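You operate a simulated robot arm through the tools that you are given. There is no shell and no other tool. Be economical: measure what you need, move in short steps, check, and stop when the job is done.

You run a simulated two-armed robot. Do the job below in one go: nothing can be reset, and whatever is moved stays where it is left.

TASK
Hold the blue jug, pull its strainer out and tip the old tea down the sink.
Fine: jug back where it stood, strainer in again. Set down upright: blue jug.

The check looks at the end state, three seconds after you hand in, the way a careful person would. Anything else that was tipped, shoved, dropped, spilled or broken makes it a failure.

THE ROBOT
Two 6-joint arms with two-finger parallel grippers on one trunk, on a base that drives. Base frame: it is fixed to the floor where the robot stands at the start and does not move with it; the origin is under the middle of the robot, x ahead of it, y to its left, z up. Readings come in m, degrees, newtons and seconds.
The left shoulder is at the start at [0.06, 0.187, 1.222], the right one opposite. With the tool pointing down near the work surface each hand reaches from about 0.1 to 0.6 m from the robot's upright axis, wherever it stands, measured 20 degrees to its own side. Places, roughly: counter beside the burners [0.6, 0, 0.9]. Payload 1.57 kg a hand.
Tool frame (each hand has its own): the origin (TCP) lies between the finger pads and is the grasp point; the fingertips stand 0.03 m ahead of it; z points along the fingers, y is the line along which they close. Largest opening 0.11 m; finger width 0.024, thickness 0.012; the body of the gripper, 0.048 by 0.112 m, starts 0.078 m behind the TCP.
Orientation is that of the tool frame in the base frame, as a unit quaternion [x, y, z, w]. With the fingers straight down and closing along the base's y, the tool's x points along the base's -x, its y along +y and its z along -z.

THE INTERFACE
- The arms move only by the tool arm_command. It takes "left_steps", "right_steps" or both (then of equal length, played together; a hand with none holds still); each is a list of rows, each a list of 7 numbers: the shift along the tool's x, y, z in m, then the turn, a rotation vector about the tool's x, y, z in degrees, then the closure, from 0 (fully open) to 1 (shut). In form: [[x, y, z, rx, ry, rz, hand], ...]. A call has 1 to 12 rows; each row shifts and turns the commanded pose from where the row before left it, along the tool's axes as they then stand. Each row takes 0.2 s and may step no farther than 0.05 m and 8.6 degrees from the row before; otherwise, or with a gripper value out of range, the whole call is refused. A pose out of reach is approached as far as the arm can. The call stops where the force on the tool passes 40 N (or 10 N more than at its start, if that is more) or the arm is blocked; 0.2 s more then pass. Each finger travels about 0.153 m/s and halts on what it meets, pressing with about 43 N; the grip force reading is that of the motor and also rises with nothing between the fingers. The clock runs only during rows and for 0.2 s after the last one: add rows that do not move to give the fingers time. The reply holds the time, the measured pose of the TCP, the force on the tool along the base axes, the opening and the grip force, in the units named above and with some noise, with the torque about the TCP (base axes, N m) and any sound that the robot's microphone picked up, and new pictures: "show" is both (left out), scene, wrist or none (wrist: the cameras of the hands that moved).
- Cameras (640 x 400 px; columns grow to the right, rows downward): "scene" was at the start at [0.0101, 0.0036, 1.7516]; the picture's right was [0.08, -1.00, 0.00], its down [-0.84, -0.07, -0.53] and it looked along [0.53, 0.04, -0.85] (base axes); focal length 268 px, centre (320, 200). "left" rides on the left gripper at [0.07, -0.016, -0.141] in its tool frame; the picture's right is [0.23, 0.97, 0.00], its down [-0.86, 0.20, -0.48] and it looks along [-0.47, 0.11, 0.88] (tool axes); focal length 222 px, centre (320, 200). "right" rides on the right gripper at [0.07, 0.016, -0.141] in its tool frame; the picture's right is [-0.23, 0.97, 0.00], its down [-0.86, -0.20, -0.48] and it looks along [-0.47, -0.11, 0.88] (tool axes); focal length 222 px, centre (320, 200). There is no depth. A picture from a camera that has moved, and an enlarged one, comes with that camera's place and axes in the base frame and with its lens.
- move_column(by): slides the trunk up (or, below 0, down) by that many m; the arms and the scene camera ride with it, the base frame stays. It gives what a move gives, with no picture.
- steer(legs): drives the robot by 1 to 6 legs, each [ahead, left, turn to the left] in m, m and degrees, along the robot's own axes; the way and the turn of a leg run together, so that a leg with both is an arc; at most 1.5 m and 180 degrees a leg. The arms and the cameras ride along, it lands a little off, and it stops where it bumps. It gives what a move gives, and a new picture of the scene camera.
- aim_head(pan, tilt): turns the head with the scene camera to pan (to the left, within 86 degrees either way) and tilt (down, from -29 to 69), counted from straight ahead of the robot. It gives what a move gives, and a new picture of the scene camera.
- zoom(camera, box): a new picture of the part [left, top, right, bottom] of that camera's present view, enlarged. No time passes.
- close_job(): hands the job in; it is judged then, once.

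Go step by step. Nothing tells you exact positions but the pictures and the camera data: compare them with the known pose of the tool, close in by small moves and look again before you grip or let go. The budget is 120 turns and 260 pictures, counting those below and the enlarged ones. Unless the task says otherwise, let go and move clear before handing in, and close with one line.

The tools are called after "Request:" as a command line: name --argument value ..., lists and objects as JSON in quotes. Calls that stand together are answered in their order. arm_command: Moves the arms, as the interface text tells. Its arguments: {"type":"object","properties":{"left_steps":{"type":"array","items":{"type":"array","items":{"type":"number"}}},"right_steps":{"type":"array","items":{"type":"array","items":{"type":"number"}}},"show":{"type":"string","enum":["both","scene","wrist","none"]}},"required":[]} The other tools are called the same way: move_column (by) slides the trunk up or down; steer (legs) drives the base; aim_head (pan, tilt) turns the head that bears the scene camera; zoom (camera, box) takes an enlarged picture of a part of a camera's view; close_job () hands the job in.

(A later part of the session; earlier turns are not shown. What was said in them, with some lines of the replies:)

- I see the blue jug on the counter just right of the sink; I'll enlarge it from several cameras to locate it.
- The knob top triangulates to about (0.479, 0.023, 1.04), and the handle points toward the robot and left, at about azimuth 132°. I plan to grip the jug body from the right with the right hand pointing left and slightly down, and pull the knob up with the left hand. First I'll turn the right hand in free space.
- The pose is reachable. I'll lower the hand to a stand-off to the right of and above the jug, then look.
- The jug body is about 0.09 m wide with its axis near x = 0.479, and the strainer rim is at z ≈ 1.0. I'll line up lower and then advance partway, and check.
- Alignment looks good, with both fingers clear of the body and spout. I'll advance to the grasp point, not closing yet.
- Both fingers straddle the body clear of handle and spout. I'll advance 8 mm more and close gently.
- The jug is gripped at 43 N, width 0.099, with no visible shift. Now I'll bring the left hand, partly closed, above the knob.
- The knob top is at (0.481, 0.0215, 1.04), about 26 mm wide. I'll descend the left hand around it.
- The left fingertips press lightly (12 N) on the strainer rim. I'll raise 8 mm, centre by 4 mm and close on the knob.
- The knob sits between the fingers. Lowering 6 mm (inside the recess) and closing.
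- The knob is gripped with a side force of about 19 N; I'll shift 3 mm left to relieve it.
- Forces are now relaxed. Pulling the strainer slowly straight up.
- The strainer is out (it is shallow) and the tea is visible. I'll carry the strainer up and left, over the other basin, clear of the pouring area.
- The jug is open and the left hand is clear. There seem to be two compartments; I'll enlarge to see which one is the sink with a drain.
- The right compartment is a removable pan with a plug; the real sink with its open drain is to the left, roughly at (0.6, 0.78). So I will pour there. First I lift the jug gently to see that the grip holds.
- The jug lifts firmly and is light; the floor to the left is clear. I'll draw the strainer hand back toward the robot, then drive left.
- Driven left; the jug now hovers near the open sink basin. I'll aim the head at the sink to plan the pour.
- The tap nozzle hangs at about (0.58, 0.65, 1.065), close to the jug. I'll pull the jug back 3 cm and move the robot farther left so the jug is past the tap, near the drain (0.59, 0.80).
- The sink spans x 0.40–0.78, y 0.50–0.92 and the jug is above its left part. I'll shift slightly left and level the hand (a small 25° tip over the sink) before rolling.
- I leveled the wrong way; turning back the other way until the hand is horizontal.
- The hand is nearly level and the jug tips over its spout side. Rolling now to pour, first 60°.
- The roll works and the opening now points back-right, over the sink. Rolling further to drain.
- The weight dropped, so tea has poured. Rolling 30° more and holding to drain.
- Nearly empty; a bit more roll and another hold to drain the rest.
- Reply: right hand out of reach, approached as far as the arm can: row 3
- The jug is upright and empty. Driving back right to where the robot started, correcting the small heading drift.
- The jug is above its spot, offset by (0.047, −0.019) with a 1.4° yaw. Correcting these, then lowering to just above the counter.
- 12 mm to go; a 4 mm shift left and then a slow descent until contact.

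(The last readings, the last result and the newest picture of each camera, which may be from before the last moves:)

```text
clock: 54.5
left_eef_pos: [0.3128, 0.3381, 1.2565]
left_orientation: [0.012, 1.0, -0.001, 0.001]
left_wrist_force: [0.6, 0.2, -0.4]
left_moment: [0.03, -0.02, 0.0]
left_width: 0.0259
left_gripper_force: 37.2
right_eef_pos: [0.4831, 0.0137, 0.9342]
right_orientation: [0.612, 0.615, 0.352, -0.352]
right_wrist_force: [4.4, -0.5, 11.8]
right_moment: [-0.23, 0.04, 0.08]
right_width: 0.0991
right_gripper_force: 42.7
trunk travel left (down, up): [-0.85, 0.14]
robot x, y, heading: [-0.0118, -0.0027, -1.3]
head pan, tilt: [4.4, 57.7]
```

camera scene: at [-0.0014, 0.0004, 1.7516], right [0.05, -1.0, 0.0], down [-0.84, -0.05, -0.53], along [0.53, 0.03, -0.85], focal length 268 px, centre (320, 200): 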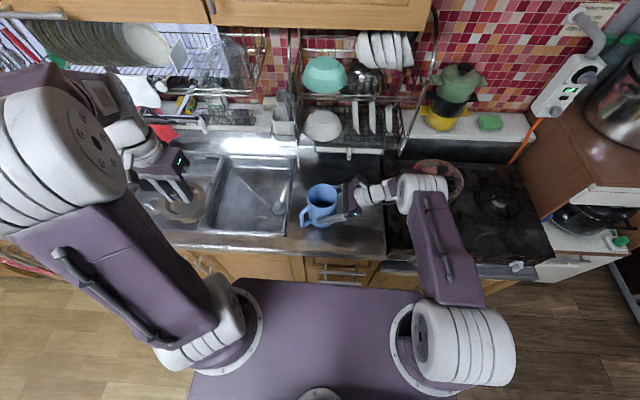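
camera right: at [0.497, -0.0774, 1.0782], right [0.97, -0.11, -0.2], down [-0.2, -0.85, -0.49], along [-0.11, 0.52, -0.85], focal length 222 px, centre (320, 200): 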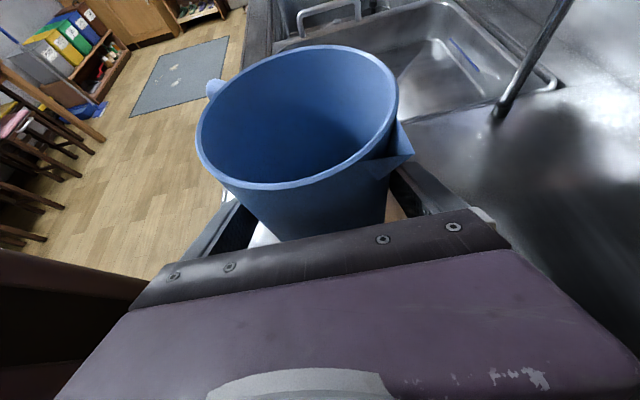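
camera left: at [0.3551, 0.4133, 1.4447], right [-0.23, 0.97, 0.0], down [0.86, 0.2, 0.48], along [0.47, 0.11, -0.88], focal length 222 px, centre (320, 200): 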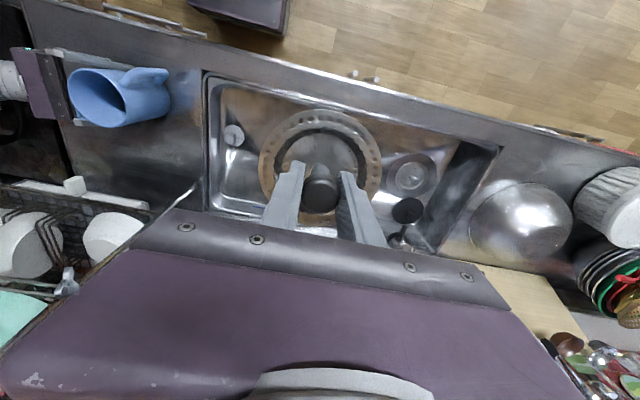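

The jug touches down (12 N up). Keeping hold of it, I bring the strainer back above the jug.

Request:
arm_command --left_steps '[[0, 0, 0, 0, 0, -1.4, 1], [-0.0189, -0.035, 0.0111, 0, 0, 0, 1], [-0.0189, -0.035, 0.0111, 0, 0, 0, 1], [-0.0189, -0.035, 0.0111, 0, 0, 0, 1], [-0.0189, -0.035, 0.0111, 0, 0, 0, 1], [-0.0189, -0.035, 0.0111, 0, 0, 0, 1], [-0.0189, -0.035, 0.0111, 0, 0, 0, 1], [-0.0189, -0.035, 0.0111, 0, 0, 0, 1], [-0.0189, -0.035, 0.0111, 0, 0, 0, 1], [-0.0189, -0.035, 0.0111, 0, 0, 0, 1], [0, 0, 0, 0, 0, 0, 1]]'

Request:
zoom --camera "scene" --box '[260, 140, 420, 240]'

Request:
zoom --camera "left" --box '[220, 60, 420, 220]'

Request:
zoom --camera "right" --box '[160, 0, 480, 200]'

```text
clock: 56.9
left_eef_pos: [0.481, 0.0236, 1.1576]
left_orientation: [-0.001, 1.0, 0.0, 0.0]
left_wrist_force: [0.0, 0.6, -1.1]
left_moment: [-0.01, -0.01, -0.03]
left_width: 0.0262
left_gripper_force: 37.0
right_eef_pos: [0.4803, 0.012, 0.932]
right_orientation: [0.614, 0.615, 0.35, -0.35]
right_wrist_force: [5.0, 1.3, 15.8]
right_moment: [0.52, 0.07, -0.23]
right_width: 0.0989
right_gripper_force: 42.9
trunk travel left (down, up): [-0.85, 0.14]
robot x, y, heading: [-0.0161, -0.0009, -1.2]
head pan, tilt: [4.4, 57.7]
camera scene: at [-0.0032, 0.0008, 1.7515], right [0.05, -1.0, 0.0], down [-0.84, -0.05, -0.54], along [0.53, 0.03, -0.84], focal length 268 px, centre (320, 200)
camera left: at [0.4097, 0.0066, 1.2973], right [-0.23, 0.97, 0.0], down [0.85, 0.2, 0.48], along [0.47, 0.11, -0.88], focal length 222 px, centre (320, 200)
```

scene: 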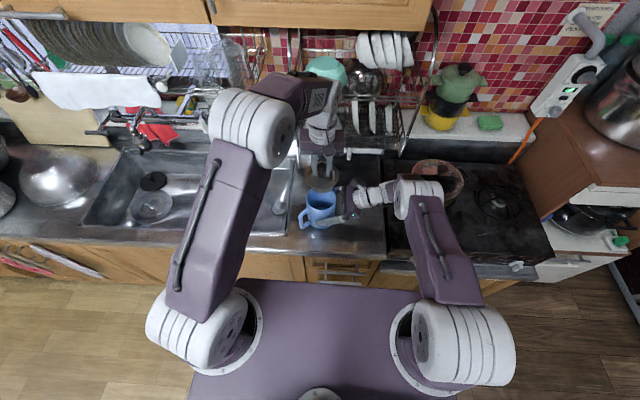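
left: 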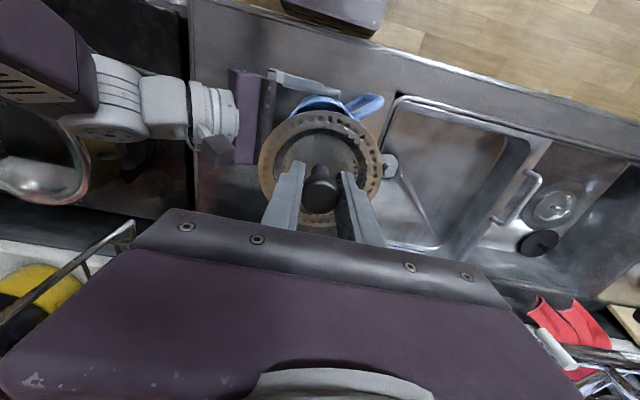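

```text
4.00 times, centred on (340, 190) of scene
camera zoom: at [-0.0032, 0.0008, 1.7515], right [0.05, -1.0, 0.0], down [-0.84, -0.05, -0.54], along [0.53, 0.03, -0.84], focal length 1074 px, centre (240, 240)
```

zoom: 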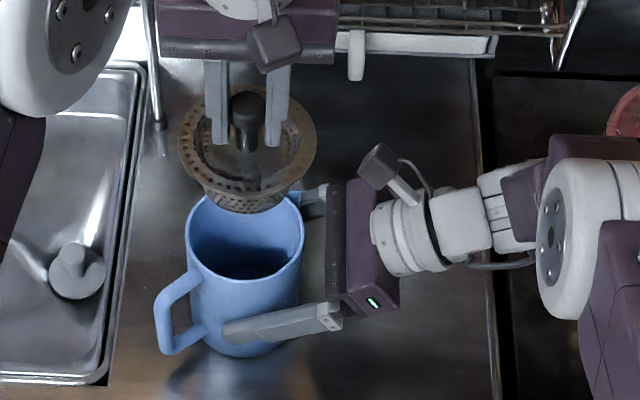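

```text
2.50 times, centred on (320, 140) of left
camera zoom: at [0.4097, 0.0066, 1.2973], right [-0.23, 0.97, 0.0], down [0.85, 0.2, 0.48], along [0.47, 0.11, -0.88], focal length 555 px, centre (320, 350)
```

zoom: 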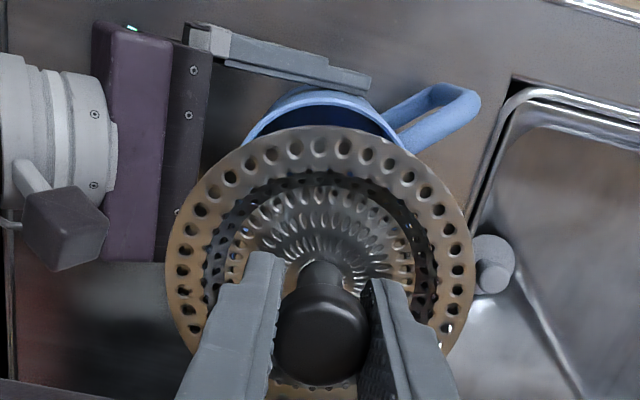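

```text
2.00 times, centred on (320, 100) of right
camera zoom: at [0.496, -0.0732, 1.0643], right [0.97, -0.11, -0.2], down [-0.2, -0.85, -0.49], along [-0.11, 0.52, -0.85], focal length 444 px, centre (320, 400)
```

zoom: 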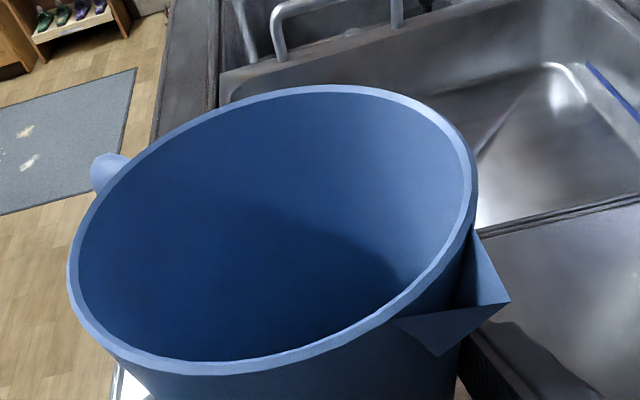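

Strainer is aligned over the jug. Lowering until just above entry, then look.

Request:
arm_command --left_steps '[[-0.001, 0, 0.03, 0, 0, 0, 1], [0, 0, 0.03, 0, 0, 0, 1], [0, 0, 0.018, 0, 0, 0, 1], [0, 0, 0, 0, 0, 0, 1]]'

Request:
zoom --camera "scene" --box '[260, 140, 420, 240]'

Request:
zoom --camera "right" --box '[160, 0, 480, 200]'

```text
clock: 57.9
left_eef_pos: [0.484, 0.023, 1.0778]
left_orientation: [-0.001, 1.0, 0.0, 0.0]
left_wrist_force: [-0.5, 0.3, -1.1]
left_moment: [0.02, -0.01, 0.02]
left_width: 0.0258
left_gripper_force: 37.5
right_eef_pos: [0.4789, 0.0128, 0.9315]
right_orientation: [0.613, 0.615, 0.35, -0.351]
right_wrist_force: [1.4, 0.6, 9.7]
right_moment: [0.15, -0.11, 0.03]
right_width: 0.099
right_gripper_force: 43.0
trunk travel left (down, up): [-0.85, 0.14]
robot x, y, heading: [-0.0112, -0.0027, -1.3]
head pan, tilt: [4.4, 57.7]
camera scene: at [-0.0029, 0.0, 1.7516], right [0.05, -1.0, 0.0], down [-0.84, -0.05, -0.53], along [0.53, 0.03, -0.84], focal length 268 px, centre (320, 200)
camera left: at [0.4122, 0.0074, 1.2177], right [-0.23, 0.97, 0.0], down [0.85, 0.2, 0.48], along [0.47, 0.11, -0.88], focal length 222 px, centre (320, 200)
```

scene: 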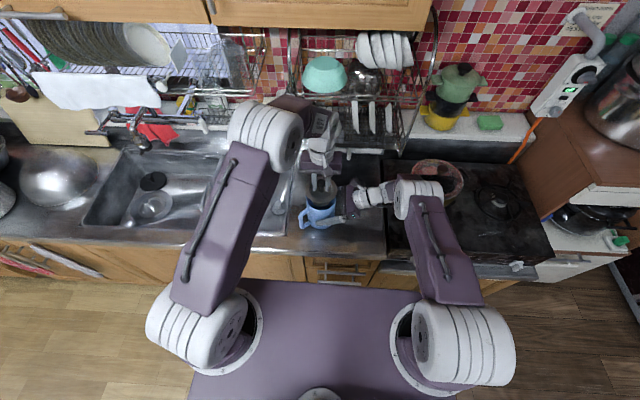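
left: 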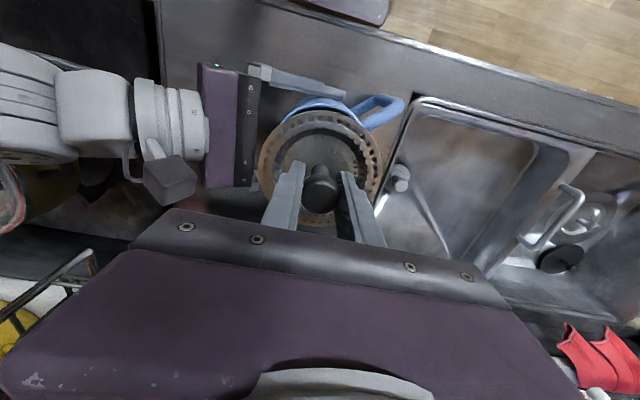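

```text
4.00 times, centred on (340, 190) of scene
camera zoom: at [-0.0029, 0.0, 1.7516], right [0.05, -1.0, 0.0], down [-0.84, -0.05, -0.53], along [0.53, 0.03, -0.84], focal length 1074 px, centre (240, 240)
```

zoom: 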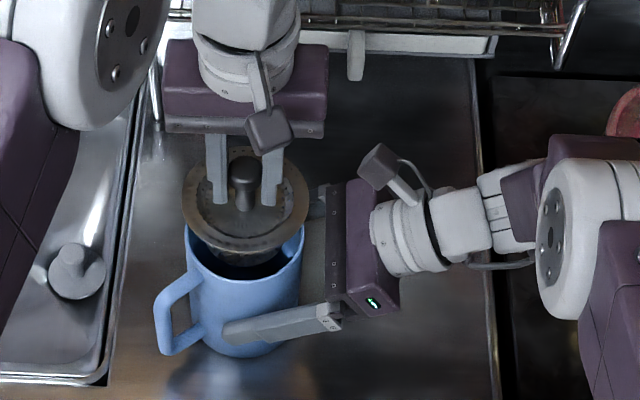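

```text
2.00 times, centred on (320, 100) of right
camera zoom: at [0.496, -0.0735, 1.0642], right [0.97, -0.11, -0.2], down [-0.2, -0.85, -0.49], along [-0.11, 0.52, -0.85], focal length 444 px, centre (320, 400)
```

zoom: 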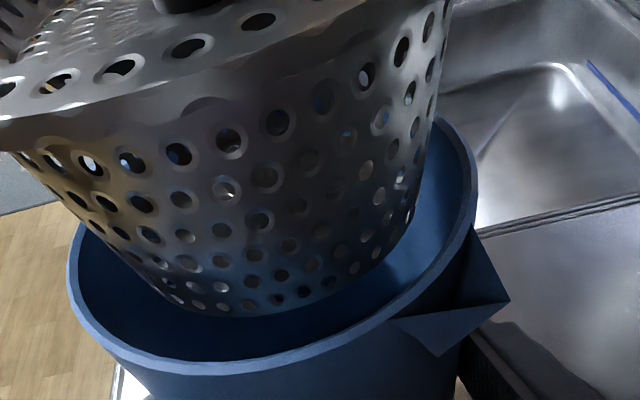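

The basket is entering well, perhaps 2 mm too far in +x. Shifting back 2 mm and lowering in small steps.

Request:
arm_command --left_steps '[[0.002, 0, 0.005, 0, 0, 0, 1], [0, 0, 0.008, 0, 0, 0, 1], [0, 0, 0.008, 0, 0, 0, 1], [0, 0, 0.008, 0, 0, 0, 1], [0, 0, 0.006, 0, 0, 0, 1], [0, 0, 0, 0, 0, 0, 1]]'

Request:
zoom --camera "right" --box '[160, 0, 480, 200]'

Request:
zoom --camera "scene" --box '[260, 140, 420, 240]'

```text
clock: 59.2
left_eef_pos: [0.4828, 0.0249, 1.0425]
left_orientation: [0.0, 1.0, -0.001, 0.0]
left_wrist_force: [0.6, 0.6, 0.0]
left_moment: [-0.02, 0.04, 0.03]
left_width: 0.0259
left_gripper_force: 36.6
right_eef_pos: [0.481, 0.0129, 0.9319]
right_orientation: [0.614, 0.614, 0.352, -0.351]
right_wrist_force: [-1.3, 0.2, 1.2]
right_moment: [0.04, -0.08, 0.02]
right_width: 0.0987
right_gripper_force: 43.2
trunk travel left (down, up): [-0.85, 0.14]
robot x, y, heading: [-0.0081, -0.0046, -1.4]
head pan, tilt: [4.4, 57.7]
camera scene: at [-0.0022, 0.0001, 1.7516], right [0.05, -1.0, 0.0], down [-0.84, -0.05, -0.53], along [0.53, 0.03, -0.85], focal length 268 px, centre (320, 200)
camera left: at [0.4127, 0.0077, 1.1826], right [-0.23, 0.97, 0.0], down [0.85, 0.2, 0.48], along [0.47, 0.11, -0.88], focal length 222 px, centre (320, 200)
```

scene: 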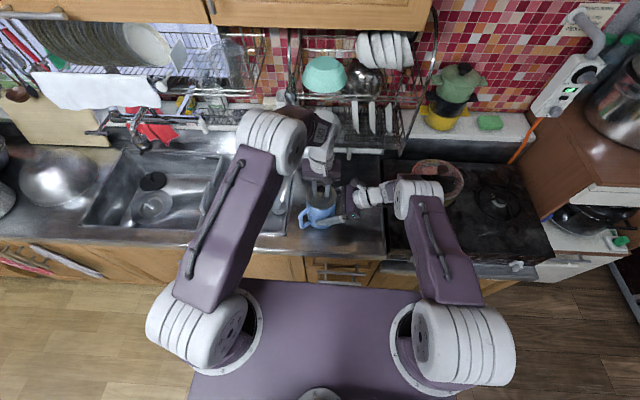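
left: 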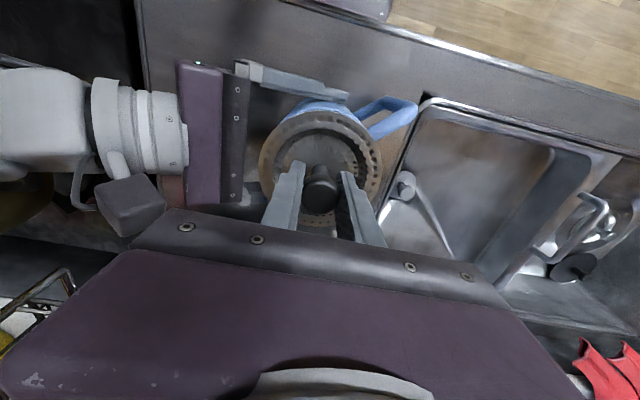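

```text
2.00 times, centred on (320, 100) of right
camera zoom: at [0.4965, -0.0734, 1.0641], right [0.97, -0.11, -0.2], down [-0.2, -0.85, -0.49], along [-0.11, 0.52, -0.85], focal length 444 px, centre (320, 400)
```

zoom: 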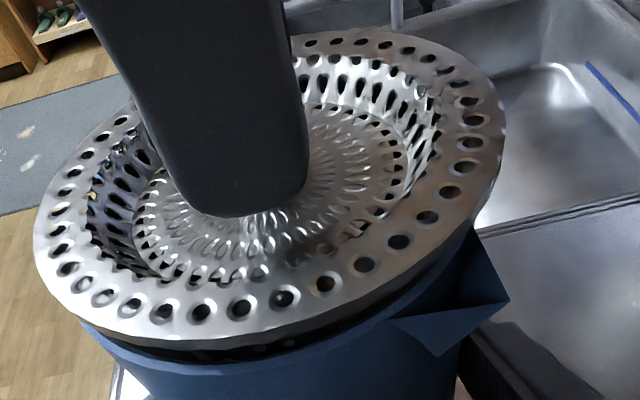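

```text
4.00 times, centred on (340, 190) of scene
camera zoom: at [-0.0022, 0.0001, 1.7516], right [0.05, -1.0, 0.0], down [-0.84, -0.05, -0.53], along [0.53, 0.03, -0.85], focal length 1074 px, centre (240, 240)
```

zoom: 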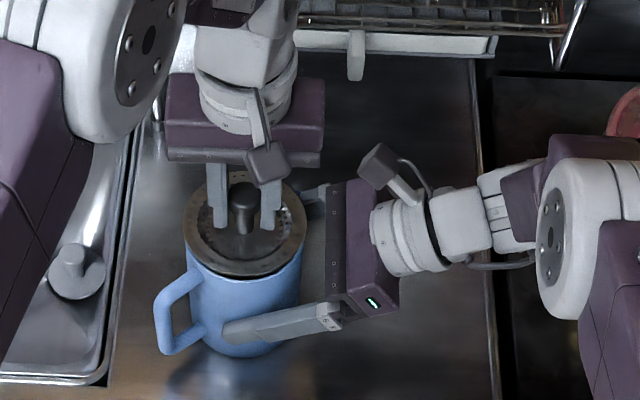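

Almost seated, with a few mm gap. Lowering slowly until contact.

Request:
arm_command --left_steps '[[0, -0.001, 0.003, 0, 0, 0, 1], [0, 0, 0.002, 0, 0, 0, 1], [0, 0, 0.0015, 0, 0, 0, 1], [0, 0, 0, 0, 0, 0, 1]]' --show "none"

Request:
zoom --camera "right" --box '[160, 0, 480, 200]'

```text
clock: 60.2
left_eef_pos: [0.4833, 0.024, 1.0354]
left_orientation: [-0.001, 1.0, 0.0, 0.0]
left_wrist_force: [-4.4, -1.1, 13.1]
left_moment: [0.02, 0.25, -0.09]
left_width: 0.0257
left_gripper_force: 37.1
right_eef_pos: [0.481, 0.0125, 0.9322]
right_orientation: [0.614, 0.614, 0.35, -0.35]
right_wrist_force: [5.3, 0.7, -7.3]
right_moment: [0.14, 0.15, 0.02]
right_width: 0.0988
right_gripper_force: 42.8
trunk travel left (down, up): [-0.85, 0.14]
robot x, y, heading: [-0.0142, -0.0019, -1.2]
head pan, tilt: [4.4, 57.7]
```

```text
2.00 times, centred on (320, 100) of right
camera zoom: at [0.4967, -0.0734, 1.0642], right [0.97, -0.11, -0.2], down [-0.2, -0.85, -0.49], along [-0.11, 0.52, -0.85], focal length 444 px, centre (320, 400)
```

zoom: 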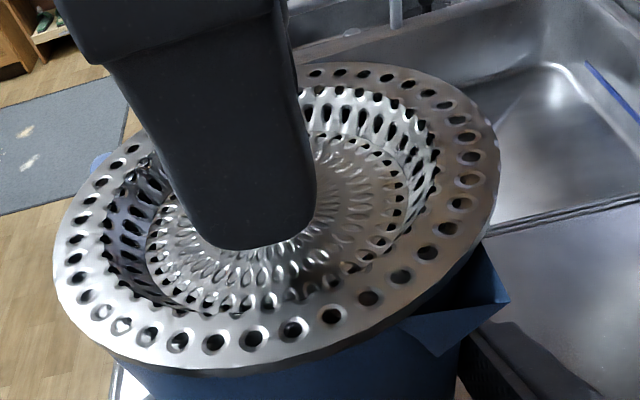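

The strainer is seated with z as before. Releasing the knob and lifting the left hand straight up.

Request:
arm_command --left_steps '[[0, 0, 0, 0, 0, 0, 0.7], [0, 0, 0, 0, 0, 0, 0.55], [0, 0, 0, 0, 0, 0, 0.5], [0, 0, -0.01, 0, 0, 0, 0.5], [0, 0, -0.03, 0, 0, 0, 0.5], [0, 0, -0.04, 0, 0, 0, 0.5], [0, 0, -0.04, 0, 0, 0, 0.5]]'

Request:
zoom --camera "right" --box '[160, 0, 480, 200]'

Request:
zoom --camera "left" --box '[220, 60, 420, 220]'

```text
clock: 61.9
left_eef_pos: [0.4824, 0.0208, 1.1532]
left_orientation: [0.0, 1.0, -0.001, 0.0]
left_wrist_force: [-0.6, -1.0, 0.3]
left_moment: [0.01, -0.05, 0.0]
left_width: 0.0549
left_gripper_force: 0.1
right_eef_pos: [0.4797, 0.0131, 0.9327]
right_orientation: [0.614, 0.614, 0.351, -0.351]
right_wrist_force: [-0.2, -0.2, -1.0]
right_moment: [-0.06, -0.06, 0.01]
right_width: 0.0988
right_gripper_force: 43.4
trunk travel left (down, up): [-0.85, 0.14]
robot x, y, heading: [-0.0122, 0.0005, -1.6]
head pan, tilt: [4.4, 57.7]
camera scene: at [-0.0022, 0.0, 1.7516], right [0.05, -1.0, 0.0], down [-0.84, -0.05, -0.53], along [0.53, 0.03, -0.85], focal length 268 px, centre (320, 200)
camera left: at [0.4108, 0.0037, 1.2934], right [-0.23, 0.97, 0.0], down [0.85, 0.2, 0.48], along [0.47, 0.11, -0.88], focal length 222 px, centre (320, 200)
```

scene: 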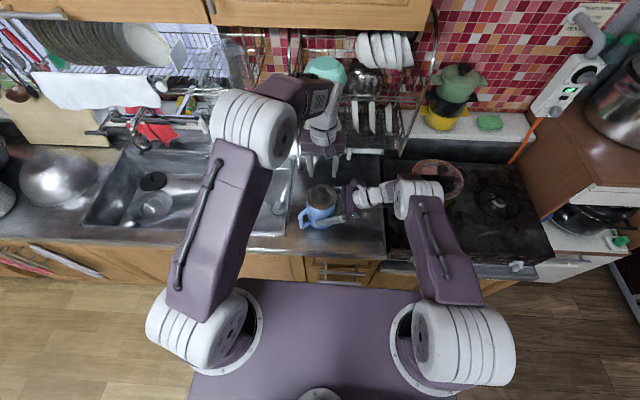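
left: 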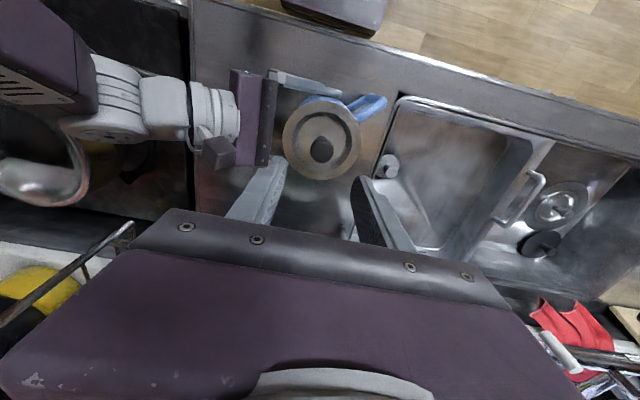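

```text
2.00 times, centred on (320, 100) of right
camera zoom: at [0.4966, -0.0735, 1.0642], right [0.97, -0.11, -0.2], down [-0.2, -0.85, -0.49], along [-0.11, 0.52, -0.85], focal length 444 px, centre (320, 400)
```

zoom: 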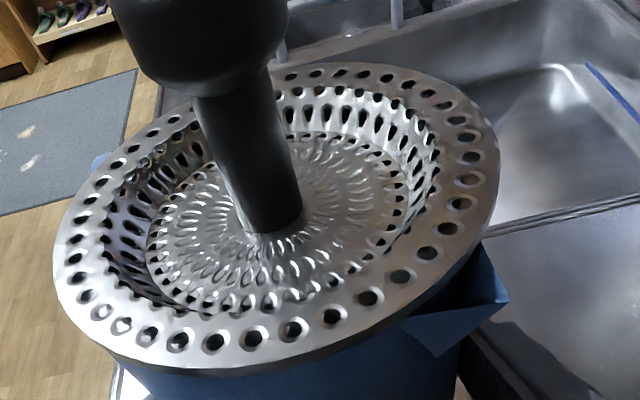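

```text
2.50 times, centred on (320, 140) of left
camera zoom: at [0.4108, 0.0037, 1.2934], right [-0.23, 0.97, 0.0], down [0.85, 0.2, 0.48], along [0.47, 0.11, -0.88], focal length 555 px, centre (320, 350)
```

zoom: 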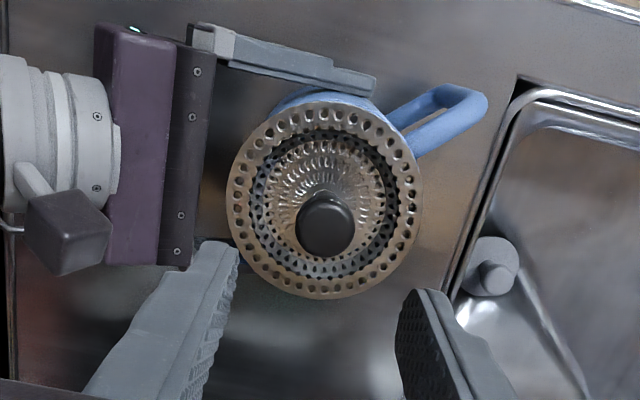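

The strainer sits level and seated. Now opening the right hand slowly and checking before withdrawing.

Request:
arm_command --right_steps '[[0, 0, 0, 0, 0, 0, 0.09], [0, 0, 0, 0, 0, 0, 0.05], [0, 0, 0, 0, 0, 0, 0], [0, 0, 0, 0, 0, 0, 0]]' --show "none"

Request:
zoom --camera "left" --box '[220, 60, 420, 220]'

Request:
zoom --camera "scene" --box '[260, 140, 420, 240]'

```text
clock: 62.9
left_eef_pos: [0.4826, 0.0201, 1.153]
left_orientation: [-0.001, 1.0, 0.001, 0.0]
left_wrist_force: [0.3, -1.0, -0.3]
left_moment: [-0.03, 0.04, 0.0]
left_width: 0.0547
left_gripper_force: 0.1
right_eef_pos: [0.4816, 0.013, 0.9326]
right_orientation: [0.614, 0.614, 0.351, -0.351]
right_wrist_force: [0.1, -0.3, -0.1]
right_moment: [-0.02, 0.01, 0.02]
right_width: 0.1098
right_gripper_force: 0.0
trunk travel left (down, up): [-0.85, 0.14]
robot x, y, heading: [-0.0119, -0.0032, -1.0]
head pan, tilt: [4.4, 57.7]
```

```text
2.50 times, centred on (320, 140) of left
camera zoom: at [0.4113, 0.0037, 1.2929], right [-0.23, 0.97, 0.0], down [0.85, 0.2, 0.48], along [0.47, 0.11, -0.88], focal length 555 px, centre (320, 350)
```

zoom: 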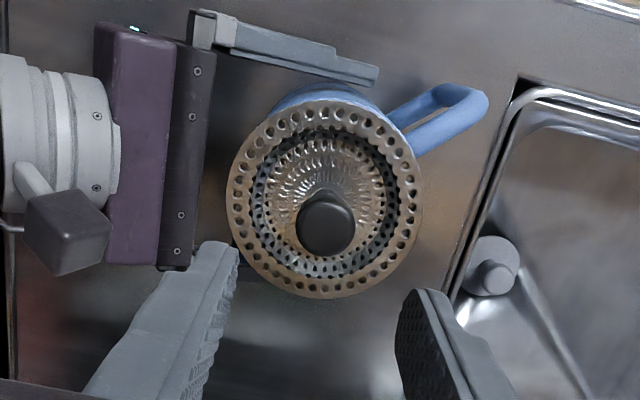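

```text
4.00 times, centred on (340, 190) of scene
camera zoom: at [-0.0016, 0.0001, 1.7516], right [0.05, -1.0, 0.0], down [-0.84, -0.05, -0.53], along [0.53, 0.03, -0.85], focal length 1074 px, centre (240, 240)
```

zoom: 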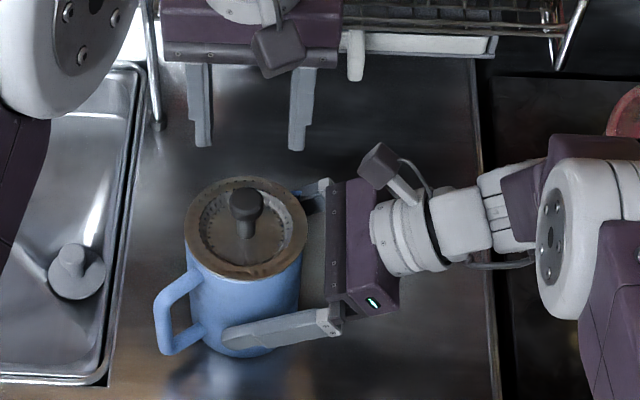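

The jug stands freely. Withdrawing the right hand along its approach line, and lifting the left hand clear.

Request:
arm_command --right_steps '[[0, 0, -0.02, 0, 0, 0, 0], [0, 0, -0.025, 0, 0, 0, 0], [0, 0, -0.03, 0, 0, 0, 0], [0, 0, -0.04, 0, 0, 0, 0], [0.03, 0, -0.03, 0, 0, 0, 0]]' --left_steps '[[0, 0, 0, 0, 0, 0, 0.5], [0, 0, -0.02, 0, 0, 0, 0.5], [0, 0, -0.03, 0, 0, 0, 0.5], [0.01, 0.04, -0.02, 0, 0, 0, 0.5], [0.01, 0.045, 0, 0, 0, 0, 0.5]]'

Request:
zoom --camera "scene" --box '[190, 140, 400, 270]'

Request:
zoom --camera "right" --box '[160, 40, 480, 240]'

```text
clock: 64.0
left_eef_pos: [0.465, 0.1114, 1.2271]
left_orientation: [-0.001, 1.0, -0.001, 0.001]
left_wrist_force: [-0.5, 0.3, -1.0]
left_moment: [-0.02, -0.01, 0.01]
left_width: 0.0548
left_gripper_force: 0.1
right_eef_pos: [0.4799, -0.0956, 1.0305]
right_orientation: [0.614, 0.615, 0.35, -0.351]
right_wrist_force: [0.2, 0.1, -0.5]
right_moment: [-0.06, -0.01, -0.04]
right_width: 0.1101
right_gripper_force: 0.1
trunk travel left (down, up): [-0.85, 0.14]
robot x, y, heading: [-0.0088, -0.0007, -0.9]
head pan, tilt: [4.4, 57.7]
camera scene: at [-0.0036, 0.0034, 1.7516], right [0.05, -1.0, 0.0], down [-0.84, -0.05, -0.54], along [0.53, 0.03, -0.84], focal length 268 px, centre (320, 200)
camera right: at [0.4965, -0.1817, 1.1634], right [0.97, -0.11, -0.2], down [-0.2, -0.85, -0.49], along [-0.11, 0.52, -0.85], focal length 222 px, centre (320, 200)
camera left: at [0.3932, 0.0939, 1.3676], right [-0.23, 0.97, 0.0], down [0.85, 0.2, 0.48], along [0.47, 0.11, -0.88], focal length 222 px, centre (320, 200)
```

scene: 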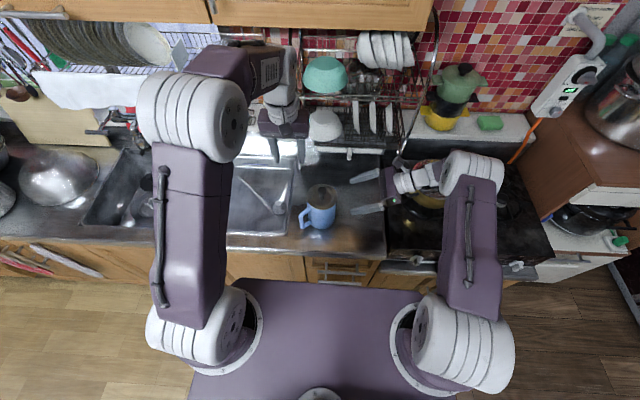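
right: 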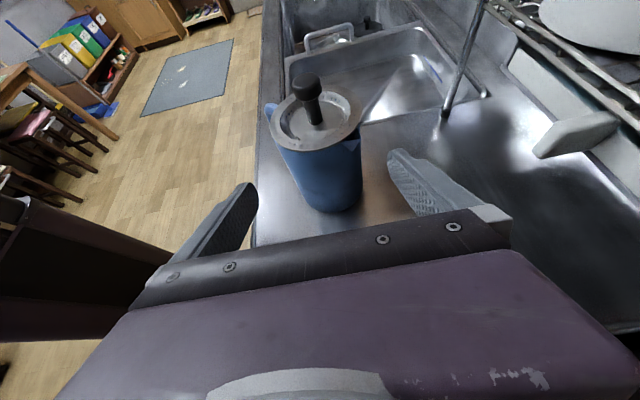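
left: 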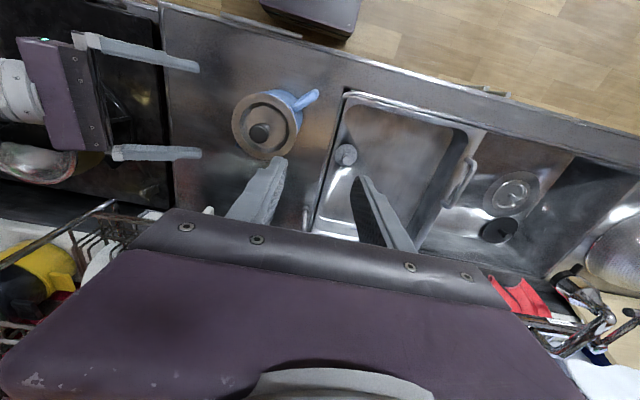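

```text
3.05 times, centred on (295, 205) of scene
camera zoom: at [-0.0036, 0.0034, 1.7516], right [0.05, -1.0, 0.0], down [-0.84, -0.05, -0.54], along [0.53, 0.03, -0.84], focal length 818 px, centre (396, 185)
```

zoom: 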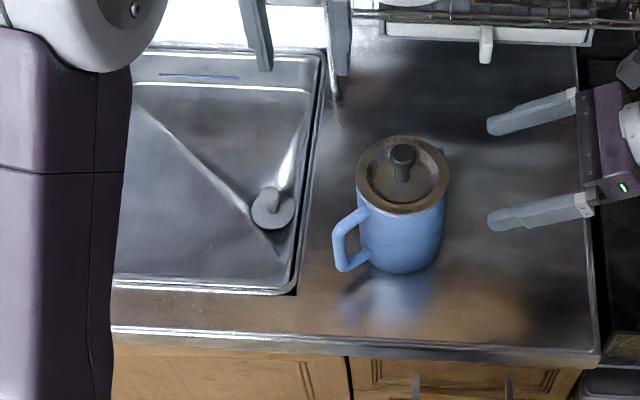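

```text
2.00 times, centred on (320, 140) of right
camera zoom: at [0.4965, -0.1817, 1.1634], right [0.97, -0.11, -0.2], down [-0.2, -0.85, -0.49], along [-0.11, 0.52, -0.85], focal length 444 px, centre (320, 320)
```

zoom: 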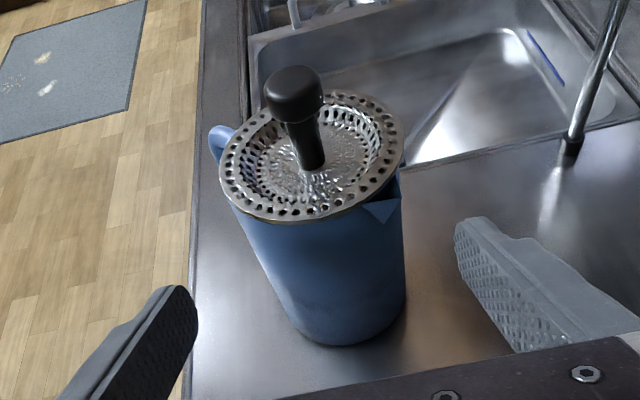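

The jug stands upright in its old place with the strainer seated, both hands are clear, and I see no tea on the counter. Handing in.

Request:
close_job

```text
The job is handed in.
```

The blue jug's old tea is poured into the sink basin with the open drain. The jug is empty, upright and back where it stood with its strainer in. Nothing else looked disturbed in the last pictures.
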